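You operate a simulated robot arm through the tools that you are given. There is no shell and no other tool.

Carry out the task below with a simulated robot arm. There is one attempt and no reset: what you move stays moved.

## Task
Clip the DROP sheet on the clipboard and ink its box.
Fine: square under the shut clip, head first; prime the marker on the blue pad and stand it back in its cup. Set down upright: marker. Where these are worked on the way, their far stop is far enough and under half their travel is too little: clip. A coat counts when it lies all over at full strength: go over it till it gets no stronger.

Only the result counts: the job must be done as asked and must still hold three seconds after the hand-in. Knocking over, shifting, dropping, spilling or breaking anything else fails it. Flat cloth is picked up by pressing the open fingertips on it (5 to 10 N) and closing them slowly along it; thin cloth reads only 2 to 8 mm in the jaws.

## Robot
A 6-joint arm with a two-finger parallel gripper, fixed in place. Base frame: the origin is at the foot of the arm, x ahead of it, y to its left, z up; the work surface is at about z = 0. Readings come in m, degrees, newtons and seconds.
With the tool pointing down near the work surface it reaches from about 0.12 to 0.5 m from the base axis. Its first joint turns from -72.0 to 72.0 degrees. Payload 0.65 kg.
Tool frame: the origin (TCP) lies between the finger pads and is the grasp point; the fingertips stand 0.025 m ahead of it; z points along the fingers, y is the line along which they close. The gripper opens to 0.076 m. The fingers are 0.018 m wide and 0.01 m thick; the gripper's body (0.036 by 0.078 m) begins 0.045 m behind the TCP.
Orientation is that of the tool frame in the base frame, as a unit quaternion [x, y, z, w]. With the fingers straight down and closing along the base's y, the tool's x points along the base's -x, its y along +y and its z along -z.

## Interface
- The arm moves only by the tool drive_tool. Its arguments are lists of equal length, an entry for each row: "grip": the gripper command, from -1 (shut) to 1 (fully open), values between in proportion; "slide": the shift along the tool's x, y, z in units of 400 mm (1.0 is 400 mm), a list of three; "dr": the turn, a rotation vector about the tool's x, y, z in units of 60 degrees (1.0 is 60 degrees), a list of three. In form: {"grip": [grip, ...], "slide": [[dx, dy, dz], ...], "dr": [[ax, ay, az], ...]}. A call has 1 to 20 rows; each row is the pose to reach, as a shift and turn from the pose commanded when the call began, along the tool's axes at that moment. A call with a number of a shift or a turn outside -1 to 1 is refused whole. A row lasts 0.2 s, in which the tool goes at most 0.05 m and 8.6 degrees; a call with a longer step from one row to the next is refused whole, and so is a gripper value outside its range. Where a pose cannot be reached the arm comes as near as it can. A force on the tool above 40 N (or 10 N above the force at the start of the call, whichever is more), or a blocked arm, ends the call early, and 0.2 s more pass. Each finger travels about 0.108 m/s and halts on what it meets, pressing with about 21 N; the grip force reading is that of the motor and also rises with nothing between the fingers. The clock runs only during rows and for 0.2 s after the last one: add rows that repeat a pose to give the fingers time. It gives the time, the measured TCP pose, the force on the tool (base axes), the opening and the grip force at its end, in the units of the frame above (readings bear some noise), with the torque about the TCP (base axes, N m) and any sound that the robot's microphone picked up.
- Cameras (640 x 400 px; columns grow to the right, rows downward): "scene" is fixed at [0.0669, 0.285, 0.4013]; the picture's right is [-0.64, -0.77, 0.00], its down [-0.46, 0.38, -0.80] and it looks along [0.61, -0.51, -0.60] (base axes); focal length 214 px, centre (320, 200). "wrist" rides on the gripper at [0.058, 0.011, -0.081] in the tool frame; the picture's right is [-0.18, 0.98, 0.00], its down [-0.75, -0.14, -0.64] and it looks along [-0.63, -0.12, 0.77] (tool axes); focal length 243 px, centre (320, 200). There is no depth. A picture from a camera that has moved, and an enlarged one, comes with that camera's place and axes in the base frame and with its lens.
- get_image(camera): a new picture of that camera. The clock stands still meanwhile.
- close_up(camera, box): a new picture of the part [left, top, right, bottom] of that camera's present view, enlarged. The clock stands still meanwhile.
- close_job(): hands the job in; it is judged then, once.

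Nothing tells you positions but the pictures and the camera data. Unless the task says otherwise, let go and move clear before handing in.

The tools are called after ">>>" as a command line: name --argument value ..., lists and objects as JSON in quotes. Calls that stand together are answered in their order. drive_tool: Moves the arm, as the interface text tells. Its arguments: {"type":"object","properties":{"grip":{"type":"array"},"slide":{"type":"array"},"dr":{"type":"array"}},"required":["grip","slide","dr"]} The other tools are called the same way: get_image (camera) takes a picture; close_up (camera, box) takes an enlarged picture of a part of a camera's view; close_job () hands the job in.

At the start:

```text
t: 0.0
tcp_pos: [0.2799, -0.0433, 0.3073]
tcp_rot: [-0.002, 1.0, 0.0, 0.0]
ft_force: [-0.3, 0.5, 0.3]
ft_torque: [-0.01, -0.03, 0.02]
width: 0.076
finger_force: 0.0
```

scene: 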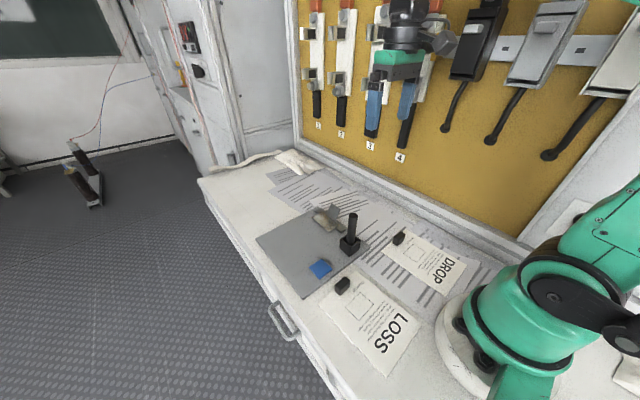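
wrist: 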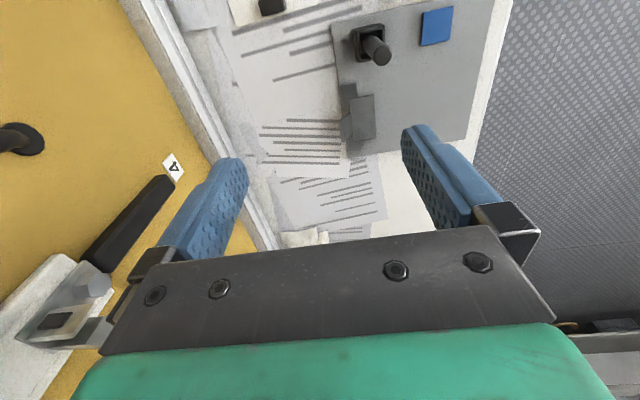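

I see a grey clipboard with a clip, a blue pad and a marker in a black cup, plus two sheets (DROP and LOSS) each held by a small dark weight. I'll look closer first.

>>> close_up --camera "scene" --box '[240, 180, 400, 300]'

>>> close_up --camera "scene" --box '[320, 200, 500, 380]'

>>> close_up --camera "wrist" --box '[220, 0, 520, 190]'

```text
3.33 times, centred on (320, 240) of scene
camera zoom: at [0.0669, 0.285, 0.4013], right [-0.64, -0.77, 0.0], down [-0.46, 0.38, -0.8], along [0.61, -0.51, -0.6], focal length 715 px, centre (320, 67)
```

zoom: 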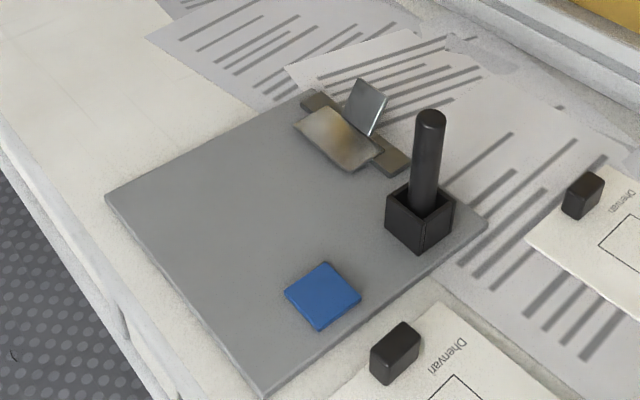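

```text
2.22 times, centred on (410, 290) of scene
camera zoom: at [0.0669, 0.285, 0.4013], right [-0.64, -0.77, 0.0], down [-0.46, 0.38, -0.8], along [0.61, -0.51, -0.6], focal length 477 px, centre (120, 0)
```

zoom: 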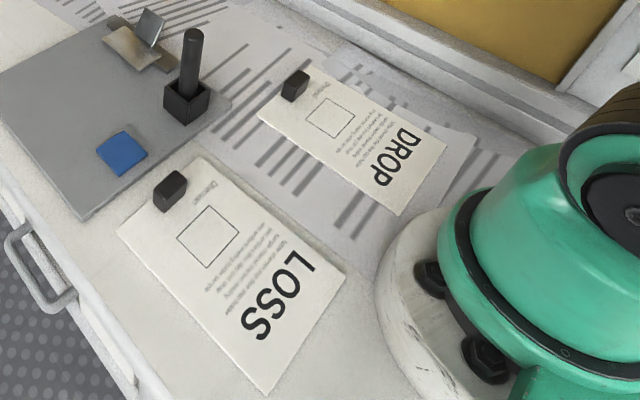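

```text
2.11 times, centred on (370, 95) of wrist
camera zoom: at [0.2226, -0.0322, 0.3872], right [0.18, 0.98, 0.0], down [0.75, -0.14, 0.64], along [0.63, -0.12, -0.77], focal length 511 px, centre (215, 421)
```

zoom: 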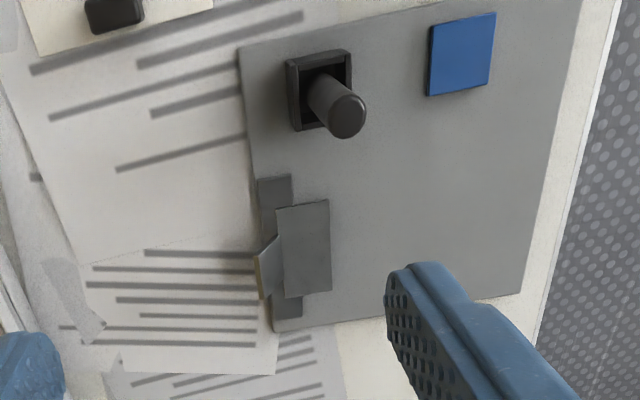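

The clipboard is about 0.2 m square at x 0.25–0.455, y −0.03–0.17. Its clip is on the −y edge near (0.385, −0.01), the cup and marker near (0.282, 0.012), and the pad near (0.279, 0.105). The DROP sheet is near (0.16, −0.1), and its black block at (0.22, −0.097) may be a grip tab or a weight. I'll move the wrist camera in for a closer look at the clip.

>>> drive_tool --grip '[1, 1, 1, 1]' --slide '[[-0.03, 0.02, 0.08], [-0.06, 0.05, 0.17], [-0.1, 0.083, 0.268], [-0.1, 0.083, 0.268]]' --dr '[[0, 0, 0], [0, 0, 0], [0, 0, 0], [0, 0, 0]]'

>>> get_image --camera "wrist"

>>> close_up --camera "wrist" --box '[220, 60, 420, 200]'

>>> close_up --camera "scene" --box '[300, 195, 360, 235]'

```text
t: 1.0
tcp_pos: [0.3204, -0.0105, 0.1991]
tcp_rot: [-0.001, 1.0, 0.0, 0.001]
ft_force: [-1.5, -0.6, -0.3]
ft_torque: [-0.03, -0.02, 0.0]
width: 0.076
finger_force: 0.2
```

```text
taken
camera wrist: at [0.2628, 0.0011, 0.279], right [0.18, 0.98, 0.0], down [0.75, -0.14, 0.64], along [0.63, -0.12, -0.77], focal length 243 px, centre (320, 200)
```

wrist: 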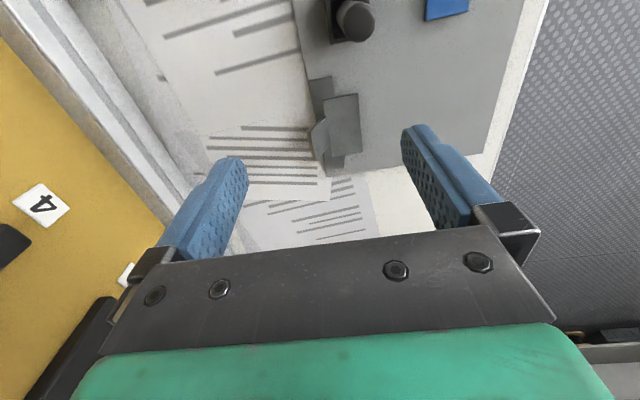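

```text
2.86 times, centred on (320, 130) of wrist
camera zoom: at [0.2628, 0.0011, 0.279], right [0.18, 0.98, 0.0], down [0.75, -0.14, 0.64], along [0.63, -0.12, -0.77], focal length 693 px, centre (320, 400)
```

zoom: 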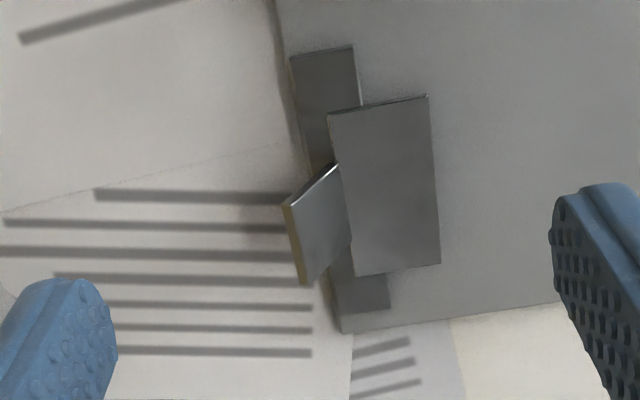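

```text
10.00 times, centred on (330, 215) of scene
camera zoom: at [0.0668, 0.285, 0.4013], right [-0.64, -0.77, 0.0], down [-0.46, 0.38, -0.8], along [0.61, -0.51, -0.6], focal length 2145 px, centre (220, 50)
```

zoom: 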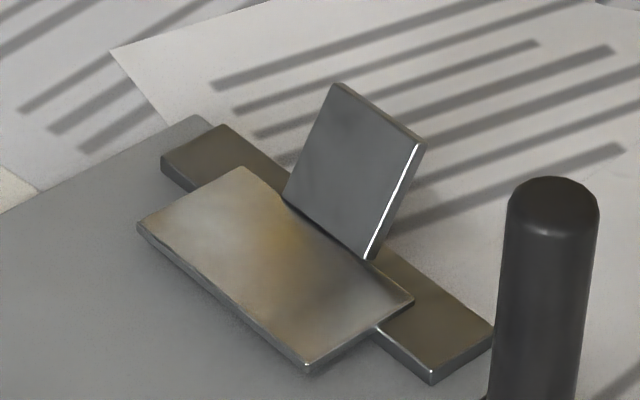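

The clip is a rocker: the jaw plate spans x 0.346–0.416 and reaches y≈0.022, and a tail lever leans toward −y with its tip near (0.38, −0.033, 0.045). Next I'll look at the DROP sheet and its black block.

>>> drive_tool --grip '[1, 1, 1, 1, 1]' --slide '[[0.08, -0.06, 0], [0.16, -0.12, 0], [0.23, -0.18, 0], [0.3, -0.23, 0], [0.3, -0.23, 0]]' --dr '[[0, 0, 0], [0, 0, 0], [0, 0, 0], [0, 0, 0], [0, 0, 0]]'

>>> get_image --camera "wrist"

>>> close_up --camera "scene" --box '[375, 215, 475, 300]'

>>> close_up --camera "scene" --box '[310, 260, 430, 390]'

```text
t: 2.2
tcp_pos: [0.1995, -0.1012, 0.1991]
tcp_rot: [0.001, 1.0, 0.001, 0.001]
ft_force: [-0.5, 0.1, 0.0]
ft_torque: [0.04, -0.01, -0.02]
width: 0.0759
finger_force: 0.1
```

```text
taken
camera wrist: at [0.1427, -0.0896, 0.2796], right [0.18, 0.98, 0.0], down [0.75, -0.14, 0.64], along [0.63, -0.12, -0.77], focal length 243 px, centre (320, 200)
```

wrist: 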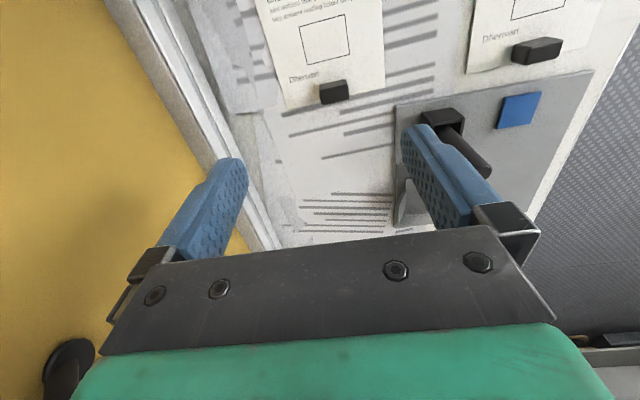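

```text
4.71 times, centred on (425, 258) of scene
camera zoom: at [0.0668, 0.285, 0.4013], right [-0.64, -0.77, 0.0], down [-0.46, 0.38, -0.8], along [0.61, -0.51, -0.6], focal length 1009 px, centre (-174, -71)
```

zoom: 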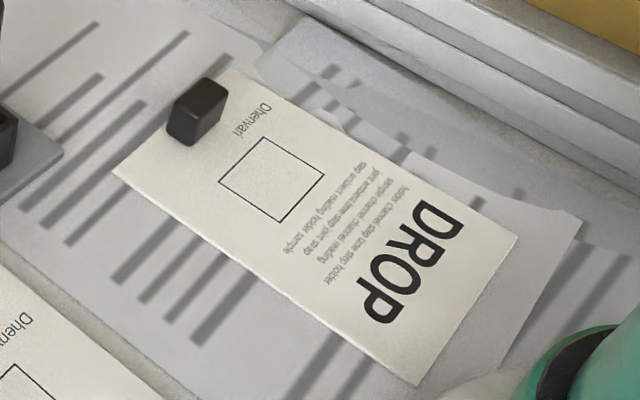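

```text
3.08 times, centred on (370, 325) of scene
camera zoom: at [0.0668, 0.285, 0.4013], right [-0.64, -0.77, 0.0], down [-0.46, 0.38, -0.8], along [0.61, -0.51, -0.6], focal length 660 px, centre (166, -185)
```

zoom: 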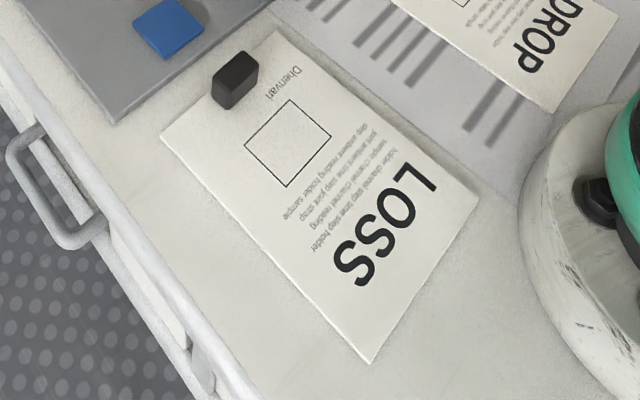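

The sheet's head (the DROP title end) points toward −x, and the black block sits at the foot edge like a grip tab. I'll close the fingers and move above the clip's tail lever to try opening the clip first.

>>> drive_tool --grip '[-1, -1, -1, -1, -1, -1, -1]' --slide '[[-0.08, 0.03, 0.0], [-0.16, 0.06, 0.0], [-0.24, 0.09, 0.0], [-0.32, 0.12, 0.05], [-0.4, 0.15, 0.12], [-0.451, 0.165, 0.198], [-0.451, 0.165, 0.198]]' --dr '[[0, 0, 0], [0, 0, 0], [0, 0, 0], [0, 0, 0], [0, 0, 0], [0, 0, 0], [0, 0, 0]]'

>>> get_image --camera "scene"

>>> get_image --camera "wrist"

```text
t: 3.8
tcp_pos: [0.381, -0.0363, 0.118]
tcp_rot: [0.0, 1.0, 0.001, -0.001]
ft_force: [-0.5, 0.2, -0.2]
ft_torque: [0.02, 0.0, 0.01]
width: 0.0003
finger_force: 21.2
```

```text
taken
```

scene: 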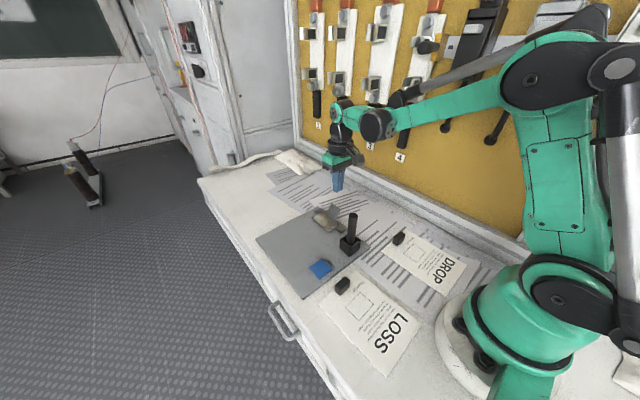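

```text
taken
camera wrist: at [0.3237, -0.023, 0.1985], right [0.18, 0.98, 0.0], down [0.75, -0.14, 0.64], along [0.63, -0.12, -0.77], focal length 243 px, centre (320, 200)
```

wrist: 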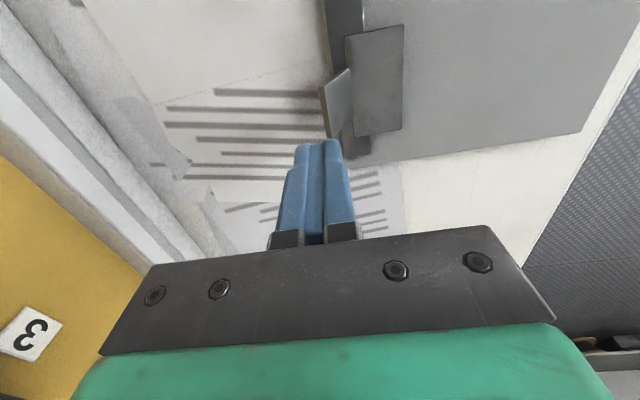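

The fingers are shut above the lever at (0.381, −0.036). I'll press down slowly and watch the force.

>>> drive_tool --grip '[-1, -1, -1, -1, -1, -1, -1, -1, -1, -1]' --slide '[[0, 0, 0.04], [0, 0, 0.08], [0, 0, 0.105], [0, 0, 0.115], [0, 0, 0.125], [0, 0, 0.1325], [0, 0, 0.14], [0, 0, 0.1475], [0, 0, 0.155], [0, 0, 0.155]]' --dr '[[0, 0, 0], [0, 0, 0], [0, 0, 0], [0, 0, 0], [0, 0, 0], [0, 0, 0], [0, 0, 0], [0, 0, 0], [0, 0, 0], [0, 0, 0]]'

>>> close_up --camera "scene" --box '[295, 180, 375, 240]'

```text
t: 5.2
tcp_pos: [0.3814, -0.0406, 0.0696]
tcp_rot: [0.002, 1.0, -0.004, 0.0]
ft_force: [-0.8, -5.1, 5.0]
ft_torque: [-0.1, 0.02, 0.01]
width: 0.0
finger_force: 21.0
stopped in row 6: the force on the tool passed its limit at 46 N (the readings are from after the stop); the commanded pose is now the measured one
```

```text
6.67 times, centred on (335, 210) of scene
camera zoom: at [0.0668, 0.285, 0.4013], right [-0.64, -0.77, 0.0], down [-0.46, 0.38, -0.8], along [0.61, -0.51, -0.6], focal length 1430 px, centre (220, 133)
```

zoom: 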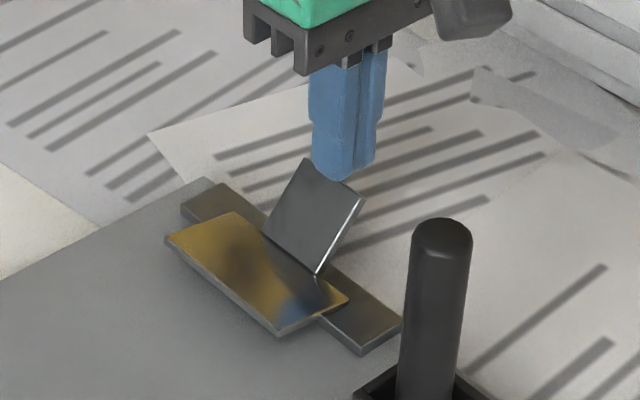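

The press stopped at 46 N and the lever may have moved slightly. I'll compare it with the earlier view.

>>> close_up --camera "scene" --box '[300, 195, 360, 235]'

>>> close_up --camera "wrist" --box '[260, 0, 460, 180]'

```text
10.00 times, centred on (330, 215) of scene
camera zoom: at [0.0668, 0.285, 0.4013], right [-0.64, -0.77, 0.0], down [-0.46, 0.38, -0.8], along [0.61, -0.51, -0.6], focal length 2145 px, centre (220, 50)
```

zoom: 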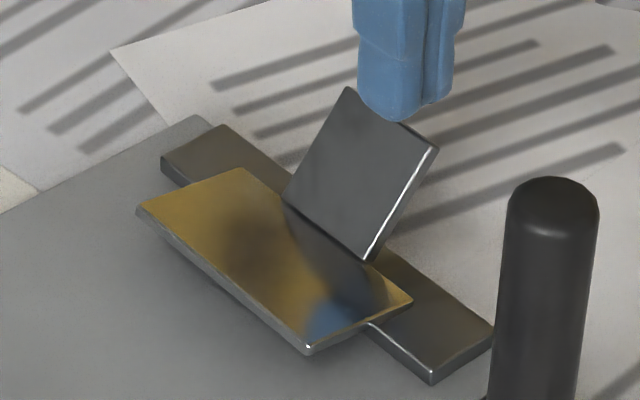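

```text
2.22 times, centred on (360, 90) of wrist
camera zoom: at [0.3234, -0.0275, 0.1498], right [0.19, 0.98, -0.01], down [0.75, -0.14, 0.64], along [0.63, -0.13, -0.77], focal length 539 px, centre (231, 444)
```

zoom: 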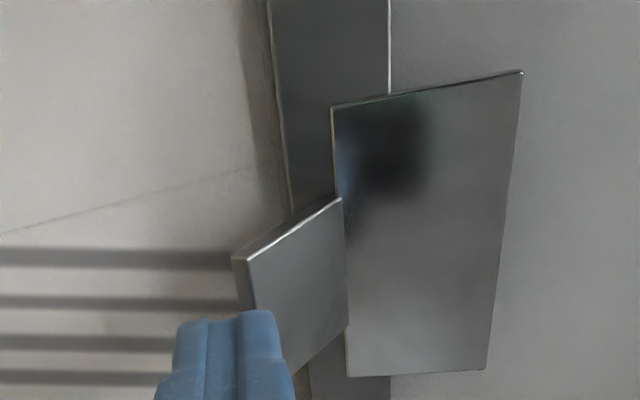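

Pressing works: the jaw's front edge has risen a few mm. I'll keep pressing more gently, moving down and slightly toward −y to follow the lever's arc.

>>> drive_tool --grip '[-1, -1, -1, -1, -1, -1, -1, -1]' --slide '[[0, 0, 0.0025], [0, -0.001, 0.005], [0, -0.002, 0.0075], [0, -0.003, 0.01], [0, -0.004, 0.0125], [0, -0.005, 0.015], [0, -0.006, 0.0175], [0, -0.007, 0.02]]' --dr '[[0, 0, 0], [0, 0, 0], [0, 0, 0], [0, 0, 0], [0, 0, 0], [0, 0, 0], [0, 0, 0], [0, 0, 0]]'

>>> close_up --camera "scene" --box '[300, 195, 360, 235]'

```text
t: 7.0
tcp_pos: [0.3804, -0.0423, 0.0618]
tcp_rot: [0.002, 1.0, -0.004, -0.001]
ft_force: [0.5, -1.4, 0.9]
ft_torque: [0.0, -0.01, 0.01]
width: 0.0
finger_force: 20.9
```

```text
10.00 times, centred on (330, 215) of scene
camera zoom: at [0.0668, 0.285, 0.4013], right [-0.64, -0.77, 0.0], down [-0.46, 0.38, -0.8], along [0.61, -0.51, -0.6], focal length 2145 px, centre (220, 50)
```

zoom: 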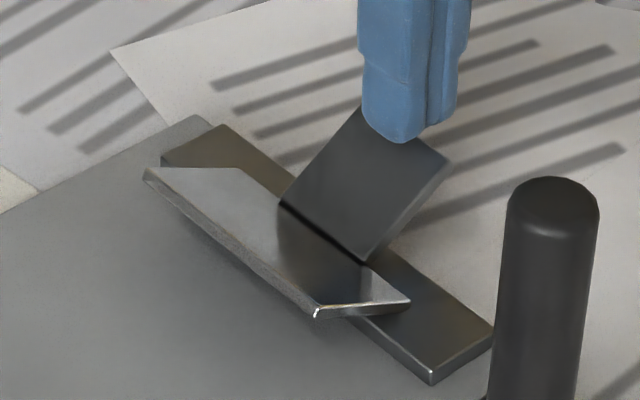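

The jaw is opening clearly at low force, so the hinge is damped. I'll keep pressing toward its far stop.

>>> drive_tool --grip '[-1, -1, -1, -1, -1, -1, -1, -1]' --slide '[[0, -0.001, 0.0025], [0, -0.002, 0.005], [0, -0.003, 0.0075], [0, -0.004, 0.01], [0, -0.005, 0.0125], [0, -0.006, 0.015], [0, -0.007, 0.0175], [0, -0.008, 0.02]]' --dr '[[0, 0, 0], [0, 0, 0], [0, 0, 0], [0, 0, 0], [0, 0, 0], [0, 0, 0], [0, 0, 0], [0, 0, 0]]'

>>> close_up --camera "scene" --box '[300, 195, 360, 235]'

```text
t: 8.8
tcp_pos: [0.3814, -0.0447, 0.0544]
tcp_rot: [0.002, 1.0, -0.004, 0.0]
ft_force: [0.2, 0.0, 0.4]
ft_torque: [0.0, -0.03, 0.04]
width: 0.0
finger_force: 21.2
```

```text
10.00 times, centred on (330, 215) of scene
camera zoom: at [0.0668, 0.285, 0.4013], right [-0.64, -0.77, 0.0], down [-0.46, 0.38, -0.8], along [0.61, -0.51, -0.6], focal length 2145 px, centre (220, 50)
```

zoom: 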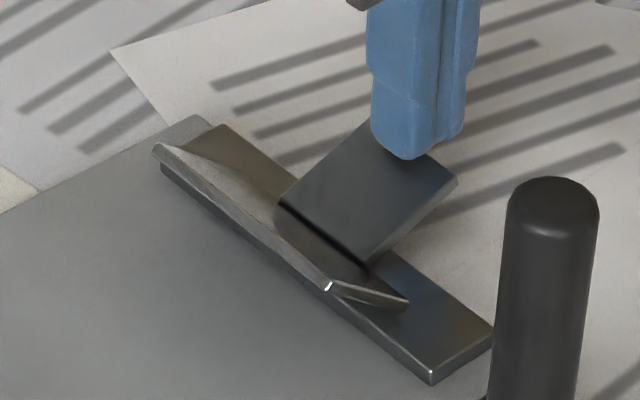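

>>> drive_tool --grip '[-1, -1, -1, -1, -1, -1, -1, -1]' --slide '[[0, -0.001, 0.0025], [0, -0.002, 0.005], [0, -0.003, 0.0075], [0, -0.004, 0.01], [0, -0.005, 0.0125], [0, -0.006, 0.015], [0, -0.007, 0.0175], [0, -0.008, 0.02]]' --dr '[[0, 0, 0], [0, 0, 0], [0, 0, 0], [0, 0, 0], [0, 0, 0], [0, 0, 0], [0, 0, 0], [0, 0, 0]]'

>>> close_up --camera "scene" --box '[300, 195, 360, 235]'

```text
t: 10.6
tcp_pos: [0.3814, -0.0484, 0.0454]
tcp_rot: [0.003, 1.0, -0.003, 0.0]
ft_force: [-0.7, 0.7, 10.1]
ft_torque: [0.05, 0.01, 0.0]
width: 0.0
finger_force: 21.0
```

```text
10.00 times, centred on (330, 215) of scene
camera zoom: at [0.0668, 0.285, 0.4013], right [-0.64, -0.77, 0.0], down [-0.46, 0.38, -0.8], along [0.61, -0.51, -0.6], focal length 2145 px, centre (220, 50)
```

zoom: 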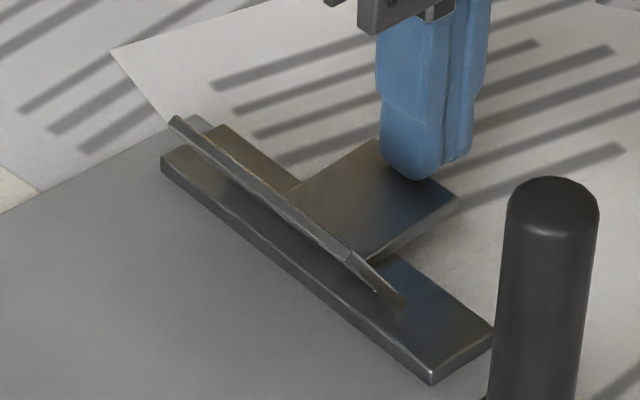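

>>> drive_tool --grip '[-1, -1, -1, -1]' --slide '[[0, 0, 0.002], [0, 0, 0.004], [0, 0, 0.006], [0, 0, 0.006]]' --dr '[[0, 0, 0], [0, 0, 0], [0, 0, 0], [0, 0, 0]]'

>>> close_up --camera "scene" --box '[300, 195, 360, 235]'

```text
t: 11.2
tcp_pos: [0.3789, -0.0503, 0.0454]
tcp_rot: [0.003, 1.0, -0.004, -0.002]
ft_force: [-1.0, 1.9, 29.1]
ft_torque: [0.14, 0.02, 0.01]
width: 0.0
finger_force: 21.8
stopped in row 3: the force on the tool passed its limit at 41 N (the readings are from after the stop); the commanded pose is now the measured one
```

```text
10.00 times, centred on (330, 215) of scene
camera zoom: at [0.0668, 0.2851, 0.4013], right [-0.64, -0.77, 0.0], down [-0.46, 0.38, -0.8], along [0.61, -0.51, -0.6], focal length 2145 px, centre (220, 50)
```

zoom: 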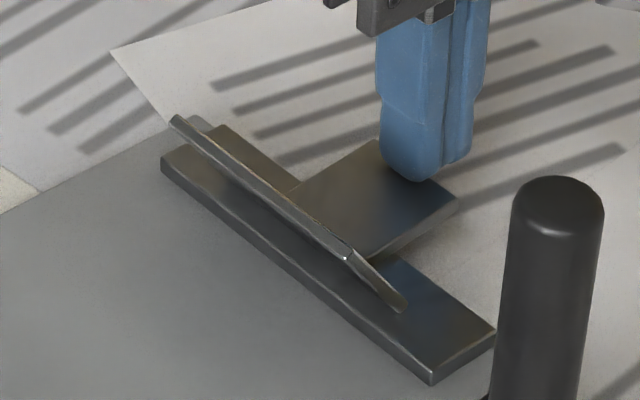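

The lever is at its far stop, at about 41 N. I'll lift off and see whether the clip stays open.

>>> drive_tool --grip '[-1, -1, -1, -1, -1]' --slide '[[0, 0, -0.01], [0, 0, -0.05], [0, 0, -0.13], [0, 0, -0.23], [0, 0, -0.33]]' --dr '[[0, 0, 0], [0, 0, 0], [0, 0, 0], [0, 0, 0], [0, 0, 0]]'

>>> close_up --camera "scene" --box '[300, 195, 360, 235]'

>>> get_image --camera "scene"

```text
t: 12.4
tcp_pos: [0.3796, -0.047, 0.1738]
tcp_rot: [0.002, 1.0, -0.004, -0.001]
ft_force: [0.7, -0.1, -0.3]
ft_torque: [-0.02, 0.01, -0.02]
width: 0.0001
finger_force: 21.5
```

```text
10.00 times, centred on (330, 215) of scene
camera zoom: at [0.0668, 0.285, 0.4013], right [-0.64, -0.77, 0.0], down [-0.46, 0.38, -0.8], along [0.61, -0.51, -0.6], focal length 2145 px, centre (220, 50)
```

zoom: 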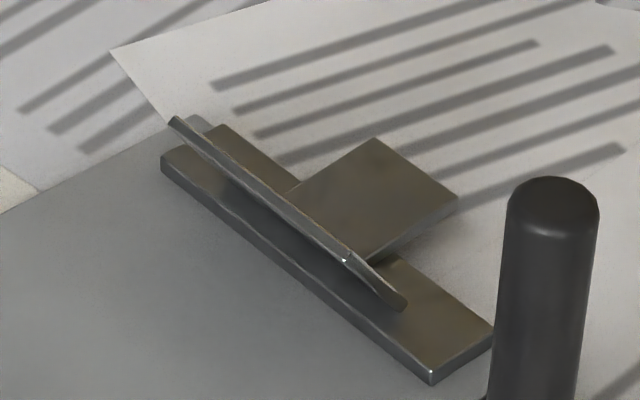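

```text
taken
```

scene: 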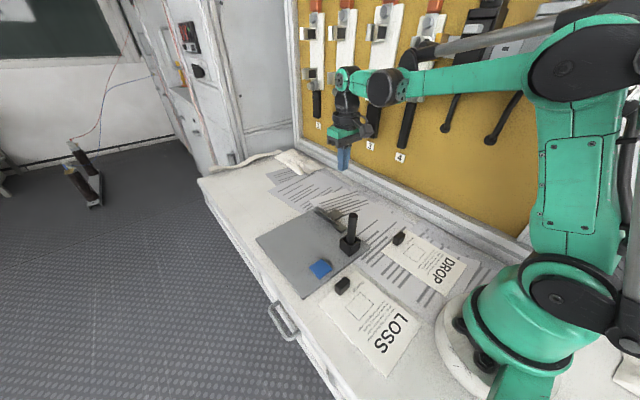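

The clip stays open on its own. Now I'll open the fingers and get a close look at the DROP sheet's tab before grasping it.

>>> drive_tool --grip '[-1, -0.5, 0, 0.5, 1, 1, 1]' --slide '[[0.08, -0.03, 0.0], [0.16, -0.06, 0.0], [0.24, -0.09, 0.0], [0.32, -0.11, 0.03], [0.4, -0.13, 0.06], [0.449, -0.1325, 0.1], [0.449, -0.1325, 0.1345]]' --dr '[[0, 0, 0], [0, 0, 0], [0, 0, 0], [0, 0, 0], [0, 0, 0], [0, 0, 0], [0, 0, 0]]'

>>> get_image --camera "wrist"

>>> close_up --camera "wrist" --box '[220, 0, 420, 140]'

>>> close_up --camera "scene" --box '[380, 220, 440, 260]'

```text
t: 14.0
tcp_pos: [0.1987, -0.0982, 0.1228]
tcp_rot: [0.002, 1.0, -0.004, -0.001]
ft_force: [0.8, 0.7, -0.1]
ft_torque: [-0.02, -0.01, 0.01]
width: 0.076
finger_force: 0.2
```

```text
taken
camera wrist: at [0.1416, -0.0865, 0.2026], right [0.19, 0.98, -0.01], down [0.75, -0.14, 0.64], along [0.63, -0.13, -0.77], focal length 243 px, centre (320, 200)
```

wrist: 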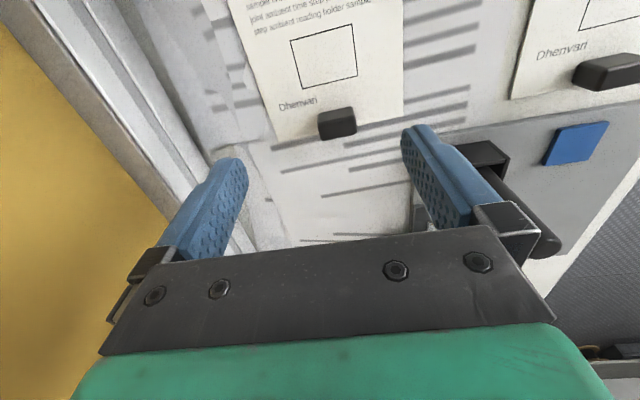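

```text
2.86 times, centred on (320, 70) of wrist
camera zoom: at [0.1416, -0.0865, 0.2026], right [0.19, 0.98, -0.01], down [0.75, -0.14, 0.64], along [0.63, -0.13, -0.77], focal length 693 px, centre (320, 571)
```

zoom: 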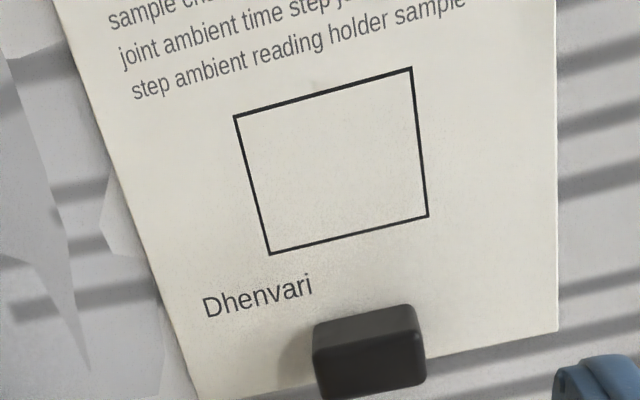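

```text
10.00 times, centred on (410, 240) of scene
camera zoom: at [0.0668, 0.285, 0.4013], right [-0.64, -0.77, 0.0], down [-0.46, 0.38, -0.8], along [0.61, -0.51, -0.6], focal length 2145 px, centre (-580, -200)
```

zoom: 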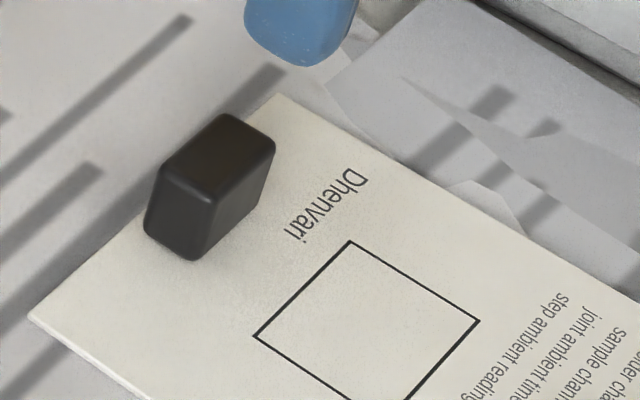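

The tab is about 14 × 29 mm, centred near (0.2205, −0.0925), with its top at z≈0.022. I'll grip its broad faces by turning the tool about −87° here, so that placing it later uses the reference orientation. I'm starting the turn above the tab.

>>> drive_tool --grip '[1, 1, 1, 1, 1, 1, 1, 1]' --slide '[[-0.007, 0.002, 0], [-0.014, 0.004, 0], [-0.021, 0.006, 0], [-0.028, 0.008, 0], [-0.035, 0.01, 0], [-0.042, 0.012, 0], [-0.049, 0.014, 0], [-0.0545, 0.0155, 0]]' --dr '[[0, 0, 0.125], [0, 0, 0.25], [0, 0, 0.375], [0, 0, 0.5], [0, 0, 0.625], [0, 0, 0.75], [0, 0, 0.875], [0, 0, 1.0]]'

```text
t: 15.8
tcp_pos: [0.2234, -0.0935, 0.1231]
tcp_rot: [0.503, 0.864, -0.006, 0.001]
ft_force: [-0.6, -0.7, 0.1]
ft_torque: [0.03, 0.02, 0.01]
width: 0.0759
finger_force: 0.0
```

>>> drive_tool --grip '[1, 1, 1, 1, 1]' --slide '[[0, 0, 0], [0, 0, 0], [0, 0, 0], [0, 0, 0], [0, 0, 0]]' --dr '[[0, 0, 0.12], [0, 0, 0.24], [0, 0, 0.36], [0, 0, 0.445], [0, 0, 0.445]]'

>>> get_image --camera "wrist"

>>> close_up --camera "wrist" --box '[200, 40, 440, 220]'

```text
t: 17.0
tcp_pos: [0.2229, -0.095, 0.1232]
tcp_rot: [0.688, 0.725, -0.004, 0.003]
ft_force: [0.4, -0.4, 0.1]
ft_torque: [0.01, 0.01, -0.02]
width: 0.0759
finger_force: 0.1
```

```text
taken
camera wrist: at [0.2317, -0.0341, 0.2023], right [0.99, -0.13, 0.0], down [-0.1, -0.75, 0.65], along [-0.09, -0.64, -0.76], focal length 243 px, centre (320, 200)
```

wrist: 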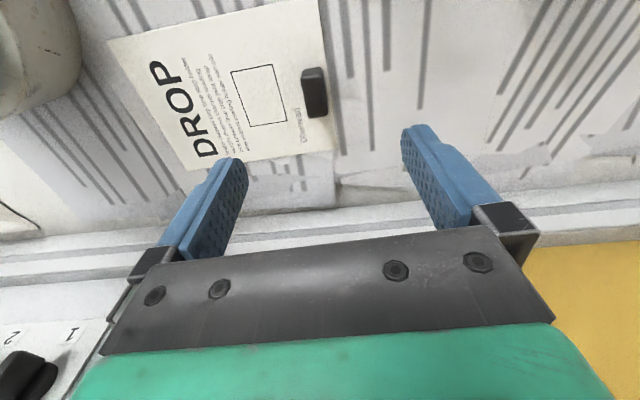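

```text
2.22 times, centred on (320, 130) of wrist
camera zoom: at [0.2317, -0.0341, 0.2023], right [0.99, -0.13, 0.0], down [-0.1, -0.75, 0.65], along [-0.09, -0.64, -0.76], focal length 539 px, centre (320, 356)
```

zoom: 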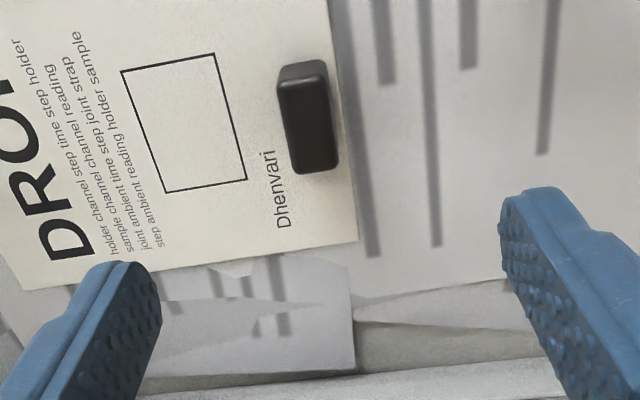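

The tab is centred near (0.2205, −0.0905), and the gripper's closing axis matches the sheet's long axis to within about 1°. I'll descend over the tab.

>>> drive_tool --grip '[1, 1, 1, 1, 1, 1]' --slide '[[0.005, -0.002, 0.06], [0.0115, -0.0054, 0.12], [0.0115, -0.0054, 0.16], [0.0115, -0.0054, 0.19], [0.0115, -0.0054, 0.2], [0.0115, -0.0054, 0.2]]' --dr '[[0, 0, 0], [0, 0, 0], [0, 0, 0], [0, 0, 0], [0, 0, 0], [0, 0, 0]]'

>>> get_image --camera "wrist"

>>> close_up --camera "scene" --box '[370, 200, 460, 260]'

```text
t: 18.4
tcp_pos: [0.2208, -0.0915, 0.0442]
tcp_rot: [0.688, 0.725, -0.005, 0.002]
ft_force: [-0.5, -0.2, 0.3]
ft_torque: [-0.02, 0.01, 0.03]
width: 0.0758
finger_force: 0.1
```

```text
taken
camera wrist: at [0.2292, -0.0309, 0.1233], right [0.99, -0.13, 0.0], down [-0.1, -0.75, 0.65], along [-0.09, -0.64, -0.76], focal length 243 px, centre (320, 200)
```

wrist: 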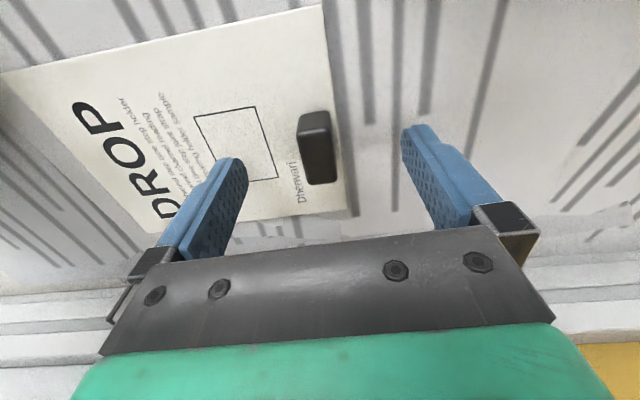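

```text
6.67 times, centred on (415, 230) of scene
camera zoom: at [0.0668, 0.285, 0.4013], right [-0.64, -0.77, 0.0], down [-0.46, 0.38, -0.8], along [0.61, -0.51, -0.6], focal length 1430 px, centre (-313, 0)
```

zoom: 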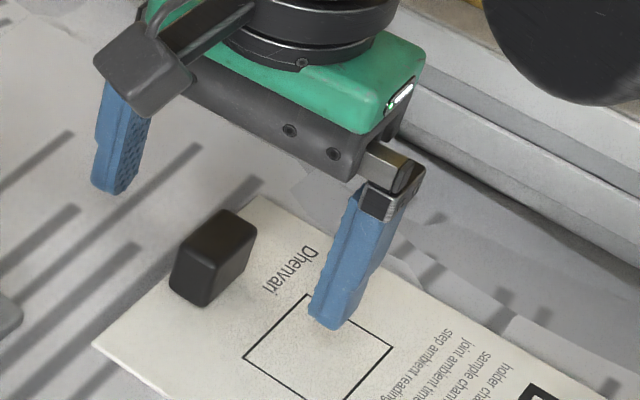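

The tab is centred between the fingers, with about a 3 mm offset in +y. I'll correct that, go down the last 15 mm and close gently.

>>> drive_tool --grip '[1, 1, 1, 1, 0.6, 0.2, -0.1, -0.3, -0.5, -0.7, -1, -1, -1]' --slide '[[0.0075, 0, 0.0], [0.0075, 0, 0.015], [0.0075, 0, 0.03], [0.0075, 0, 0.037], [0.0075, 0, 0.037], [0.0075, 0, 0.037], [0.0075, 0, 0.037], [0.0075, 0, 0.037], [0.0075, 0, 0.037], [0.0075, 0, 0.037], [0.0075, 0, 0.037], [0.0075, 0, 0.037], [0.0075, 0, 0.037]]' --dr '[[0, 0, 0], [0, 0, 0], [0, 0, 0], [0, 0, 0], [0, 0, 0], [0, 0, 0], [0, 0, 0], [0, 0, 0], [0, 0, 0], [0, 0, 0], [0, 0, 0], [0, 0, 0], [0, 0, 0]]'

>>> get_image --camera "wrist"

>>> close_up --camera "scene" --box '[370, 200, 460, 260]'

```text
t: 21.2
tcp_pos: [0.2208, -0.0888, 0.0281]
tcp_rot: [0.688, 0.725, -0.004, 0.002]
ft_force: [1.3, -0.2, -0.2]
ft_torque: [0.0, 0.03, 0.01]
width: 0.0152
finger_force: 21.4
```

```text
taken
camera wrist: at [0.2291, -0.0285, 0.1078], right [0.99, -0.13, 0.0], down [-0.1, -0.75, 0.65], along [-0.09, -0.64, -0.76], focal length 243 px, centre (320, 200)
```

wrist: 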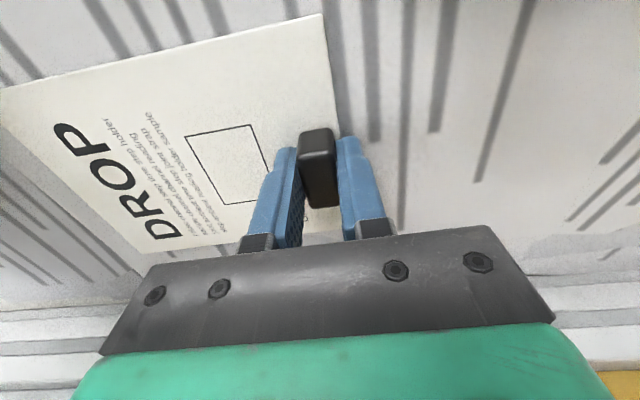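

```text
6.67 times, centred on (415, 230) of scene
camera zoom: at [0.0669, 0.285, 0.4013], right [-0.64, -0.77, 0.0], down [-0.46, 0.38, -0.8], along [0.61, -0.51, -0.6], focal length 1430 px, centre (-313, 0)
```

zoom: 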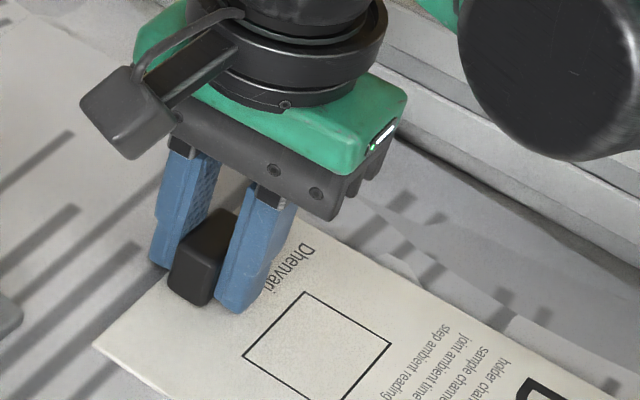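

The tab is gripped at a width of 15.2 mm. I'll lift a little and check that the sheet comes with it.

>>> drive_tool --grip '[-1, -1, -1, -1, -1]' --slide '[[0, 0, -0.02], [0, 0, -0.05], [0, 0, -0.09], [0, 0, -0.14], [0, 0, -0.14]]' --dr '[[0, 0, 0], [0, 0, 0], [0, 0, 0], [0, 0, 0], [0, 0, 0]]'

>>> get_image --camera "wrist"

>>> get_image --camera "scene"

```text
t: 22.4
tcp_pos: [0.2203, -0.0893, 0.0848]
tcp_rot: [0.689, 0.725, -0.004, 0.002]
ft_force: [-0.2, 0.5, -0.8]
ft_torque: [-0.01, -0.07, 0.0]
width: 0.0153
finger_force: 21.5
```

```text
taken
camera wrist: at [0.2283, -0.0292, 0.1649], right [0.99, -0.13, 0.0], down [-0.1, -0.75, 0.65], along [-0.09, -0.64, -0.76], focal length 243 px, centre (320, 200)
```

wrist: 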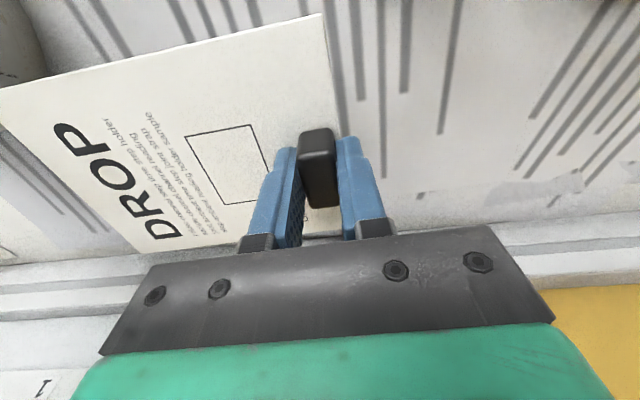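

```text
taken
```

scene: 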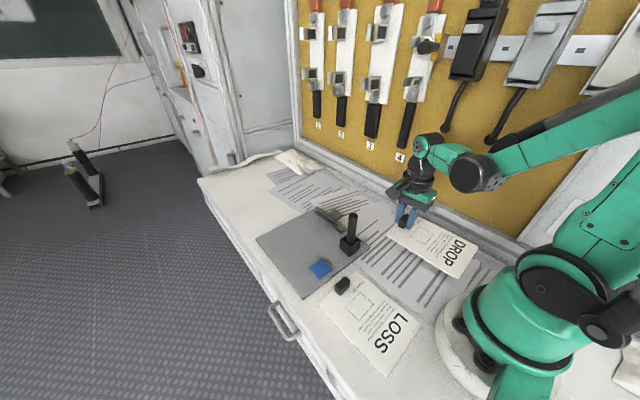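

The sheet lifts as a stiff unit with the tab. I'll raise it well above the marker and move it away from the arm's base.

>>> drive_tool --grip '[-1, -1, -1, -1, -1, -1]' --slide '[[0.01, 0.03, -0.06], [0.025, 0.06, -0.12], [0.04, 0.095, -0.18], [0.055, 0.125, -0.24], [0.067, 0.154, -0.3], [0.067, 0.154, -0.3]]' --dr '[[0, 0, 0], [0, 0, 0], [0, 0, 0], [0, 0, 0], [0, 0, 0], [0, 0, 0]]'

>>> drive_tool --grip '[-1, -1, -1, -1, -1, -1, -1, -1, -1]' --slide '[[0.036, 0.02, 0], [0.073, 0.041, 0], [0.109, 0.062, 0], [0.146, 0.082, 0], [0.182, 0.103, 0], [0.219, 0.124, 0], [0.255, 0.144, 0], [0.292, 0.165, 0], [0.292, 0.165, 0]]' --dr '[[0, 0, -0.125], [0, 0, -0.25], [0, 0, -0.375], [0, 0, -0.5], [0, 0, -0.625], [0, 0, -0.75], [0, 0, -0.875], [0, 0, -1.0], [0, 0, -1.0]]'

>>> get_image --camera "scene"

```text
t: 23.8
tcp_pos: [0.2806, -0.0584, 0.2042]
tcp_rot: [0.688, 0.725, -0.004, 0.002]
ft_force: [0.6, -0.7, -0.7]
ft_torque: [0.03, -0.03, -0.02]
width: 0.0153
finger_force: 20.8
```

```text
t: 25.8
tcp_pos: [0.3411, 0.0631, 0.2022]
tcp_rot: [0.232, 0.973, -0.005, 0.0]
ft_force: [0.6, 0.4, -0.9]
ft_torque: [0.01, 0.0, 0.01]
width: 0.0153
finger_force: 21.2
```

```text
taken
```

scene: 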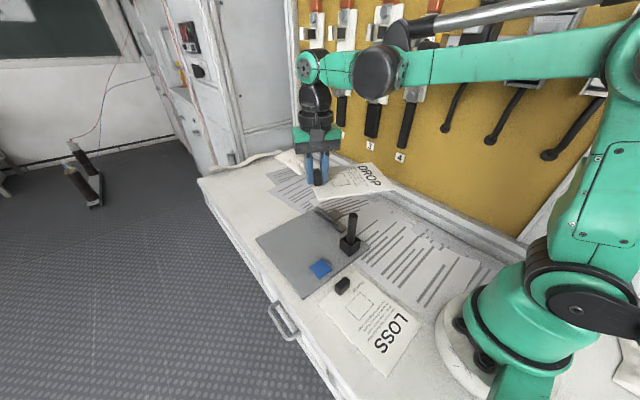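

The sheet is above the board with about 27° of turn still to go. I'll finish the turn, move to x=0.381, y=0.175 over the board, and then descend part way.

>>> drive_tool --grip '[-1, -1, -1, -1, -1, -1, -1]' --slide '[[0.007, 0.055, 0], [0.015, 0.11, 0], [0.022, 0.17, 0], [0.03, 0.23, 0], [0.037, 0.295, 0], [0.037, 0.295, 0.05], [0.037, 0.295, 0.1]]' --dr '[[0, 0, -0.09], [0, 0, -0.18], [0, 0, -0.27], [0, 0, -0.36], [0, 0, -0.4467], [0, 0, -0.4467], [0, 0, -0.4467]]'

>>> get_image --camera "scene"

>>> get_image --camera "wrist"

```text
t: 27.4
tcp_pos: [0.3804, 0.1749, 0.1615]
tcp_rot: [0.001, 1.0, -0.004, -0.001]
ft_force: [0.2, -0.4, -0.8]
ft_torque: [0.07, -0.05, 0.0]
width: 0.0152
finger_force: 21.5
```

```text
taken
```

scene: 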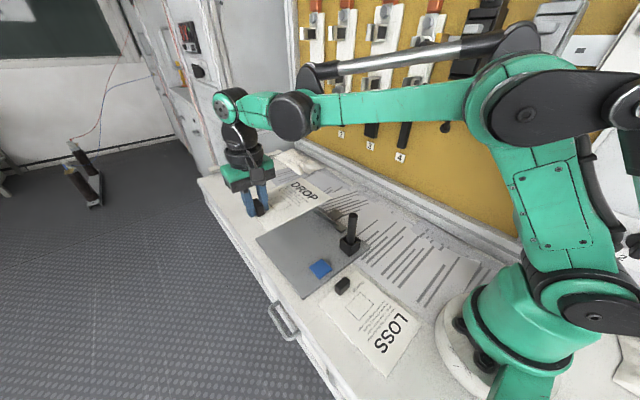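

```text
taken
camera wrist: at [0.3226, 0.1879, 0.2416], right [0.19, 0.98, -0.01], down [0.75, -0.14, 0.64], along [0.63, -0.13, -0.77], focal length 243 px, centre (320, 200)
```

wrist: 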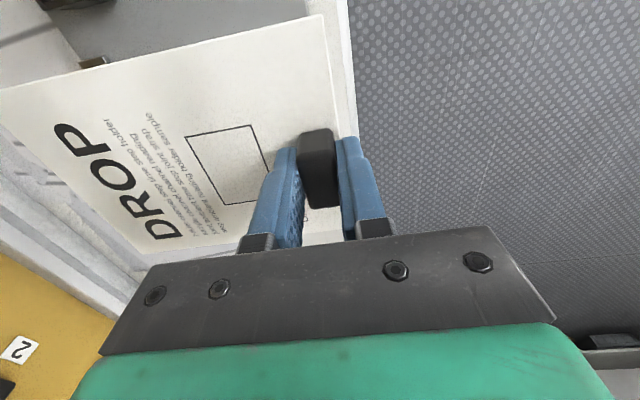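

The sheet is turned with its head toward the clip. I'll level the tool and lower it until the sheet is about 15 mm above the board.

>>> drive_tool --grip '[-1, -1, -1, -1, -1, -1, -1]' --slide '[[0, 0, 0.05], [0, 0, 0.1], [0, 0, 0.15], [0, 0, 0.2], [0, 0, 0.25], [0, 0, 0.275], [0, 0, 0.275]]' --dr '[[-0.003, 0, 0], [-0.0076, -0.002, 0], [-0.0076, -0.002, 0], [-0.0076, -0.002, 0], [-0.0076, -0.002, 0], [-0.0076, -0.002, 0], [-0.0076, -0.002, 0]]'

>>> close_up --camera "scene" --box '[230, 170, 380, 300]'

>>> get_image --camera "wrist"

```text
t: 29.0
tcp_pos: [0.3793, 0.1745, 0.0518]
tcp_rot: [0.001, 1.0, 0.001, 0.0]
ft_force: [-0.4, 0.7, -1.0]
ft_torque: [0.06, -0.02, 0.0]
width: 0.0156
finger_force: 20.8
```

```text
3.08 times, centred on (305, 235) of scene
camera zoom: at [0.0669, 0.285, 0.4013], right [-0.64, -0.77, 0.0], down [-0.46, 0.38, -0.8], along [0.61, -0.51, -0.6], focal length 660 px, centre (366, 92)
```

zoom: 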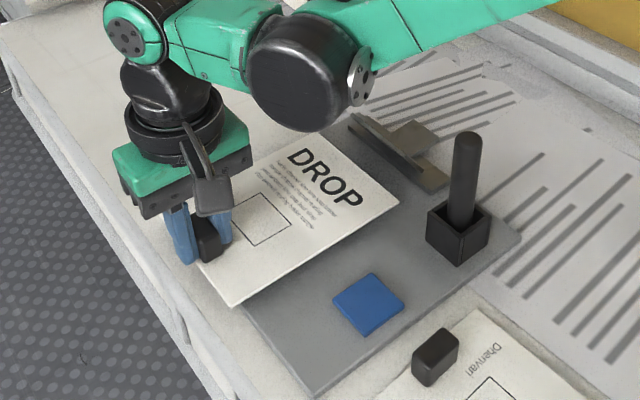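

```text
taken
camera wrist: at [0.3215, 0.1863, 0.1313], right [0.19, 0.98, 0.0], down [0.75, -0.14, 0.64], along [0.63, -0.12, -0.77], focal length 243 px, centre (320, 200)
```

wrist: 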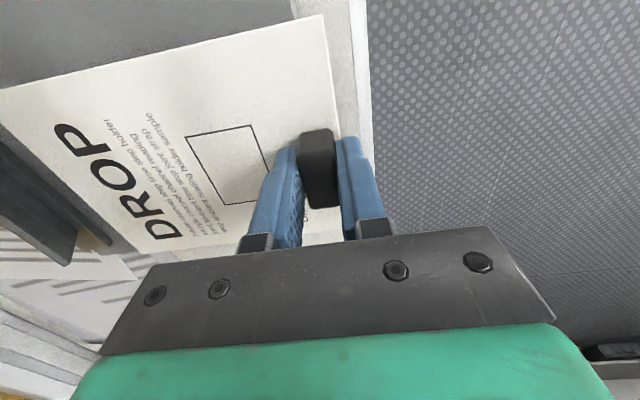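

I'll lower slowly until the sheet just touches the board.

>>> drive_tool --grip '[-1, -1, -1, -1, -1, -1, -1, -1]' --slide '[[0, 0, 0.01], [0, 0, 0.02], [0, 0, 0.028], [0, 0, 0.033], [0, 0, 0.036], [0, 0, 0.039], [0, 0, 0.0415], [0, 0, 0.0415]]' --dr '[[0, 0, 0], [0, 0, 0], [0, 0, 0], [0, 0, 0], [0, 0, 0], [0, 0, 0], [0, 0, 0], [0, 0, 0]]'

>>> close_up --camera "scene" --box '[270, 190, 370, 260]'

```text
t: 30.8
tcp_pos: [0.3798, 0.1739, 0.0357]
tcp_rot: [0.001, 1.0, 0.001, 0.0]
ft_force: [-2.3, 0.1, 24.6]
ft_torque: [-0.04, 0.0, -0.01]
width: 0.0155
finger_force: 20.9
```

```text
5.71 times, centred on (320, 225) of scene
camera zoom: at [0.0668, 0.285, 0.4014], right [-0.64, -0.77, 0.0], down [-0.46, 0.38, -0.8], along [0.61, -0.51, -0.6], focal length 1226 px, centre (320, 57)
```

zoom: 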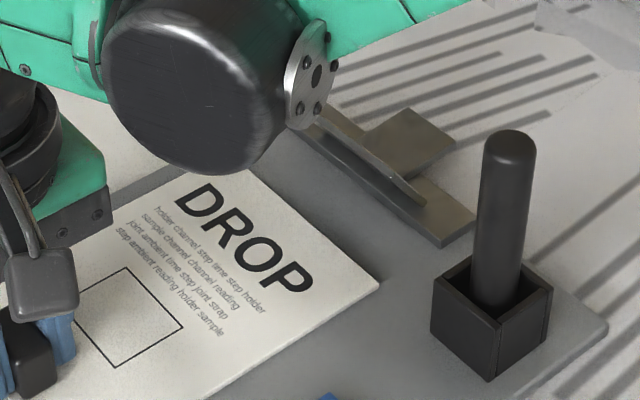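

Contact came at about 25 N, so I'll ease up to a light touch before sliding.

>>> drive_tool --grip '[-1, -1, -1]' --slide '[[0, 0, -0.002], [0, 0, -0.005], [0, 0, -0.005]]' --dr '[[0, 0, 0], [0, 0, 0], [0, 0, 0]]'

>>> get_image --camera "wrist"

>>> close_up --camera "scene" --box '[240, 200, 340, 280]'

```text
t: 31.6
tcp_pos: [0.3803, 0.1751, 0.0372]
tcp_rot: [0.002, 1.0, -0.001, 0.001]
ft_force: [0.4, -0.2, -0.7]
ft_torque: [0.05, -0.02, 0.02]
width: 0.0154
finger_force: 21.5
```

```text
taken
camera wrist: at [0.3223, 0.1862, 0.1172], right [0.19, 0.98, 0.0], down [0.75, -0.14, 0.64], along [0.63, -0.12, -0.77], focal length 243 px, centre (320, 200)
```

wrist: 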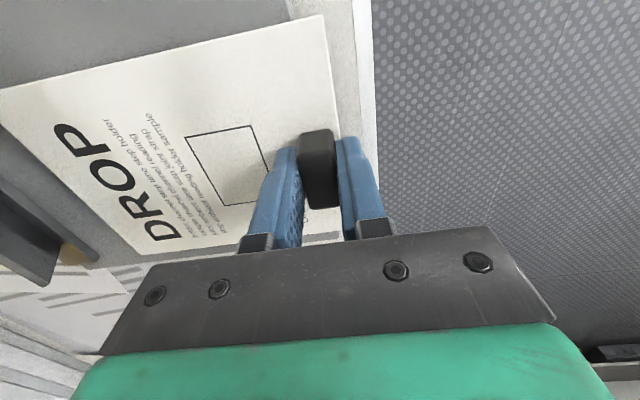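

```text
5.00 times, centred on (290, 240) of scene
camera zoom: at [0.0669, 0.285, 0.4013], right [-0.64, -0.77, 0.0], down [-0.46, 0.38, -0.8], along [0.61, -0.51, -0.6], focal length 1072 px, centre (470, 0)
```

zoom: 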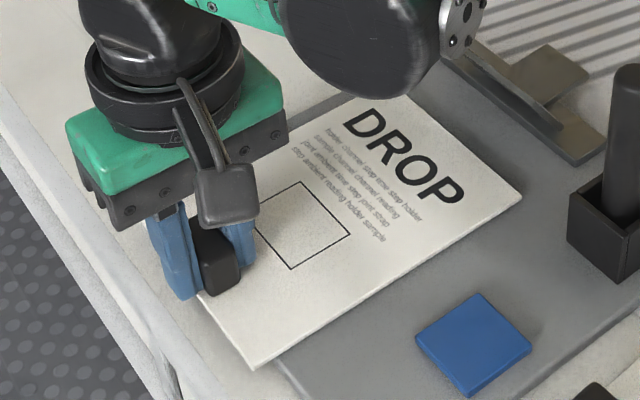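

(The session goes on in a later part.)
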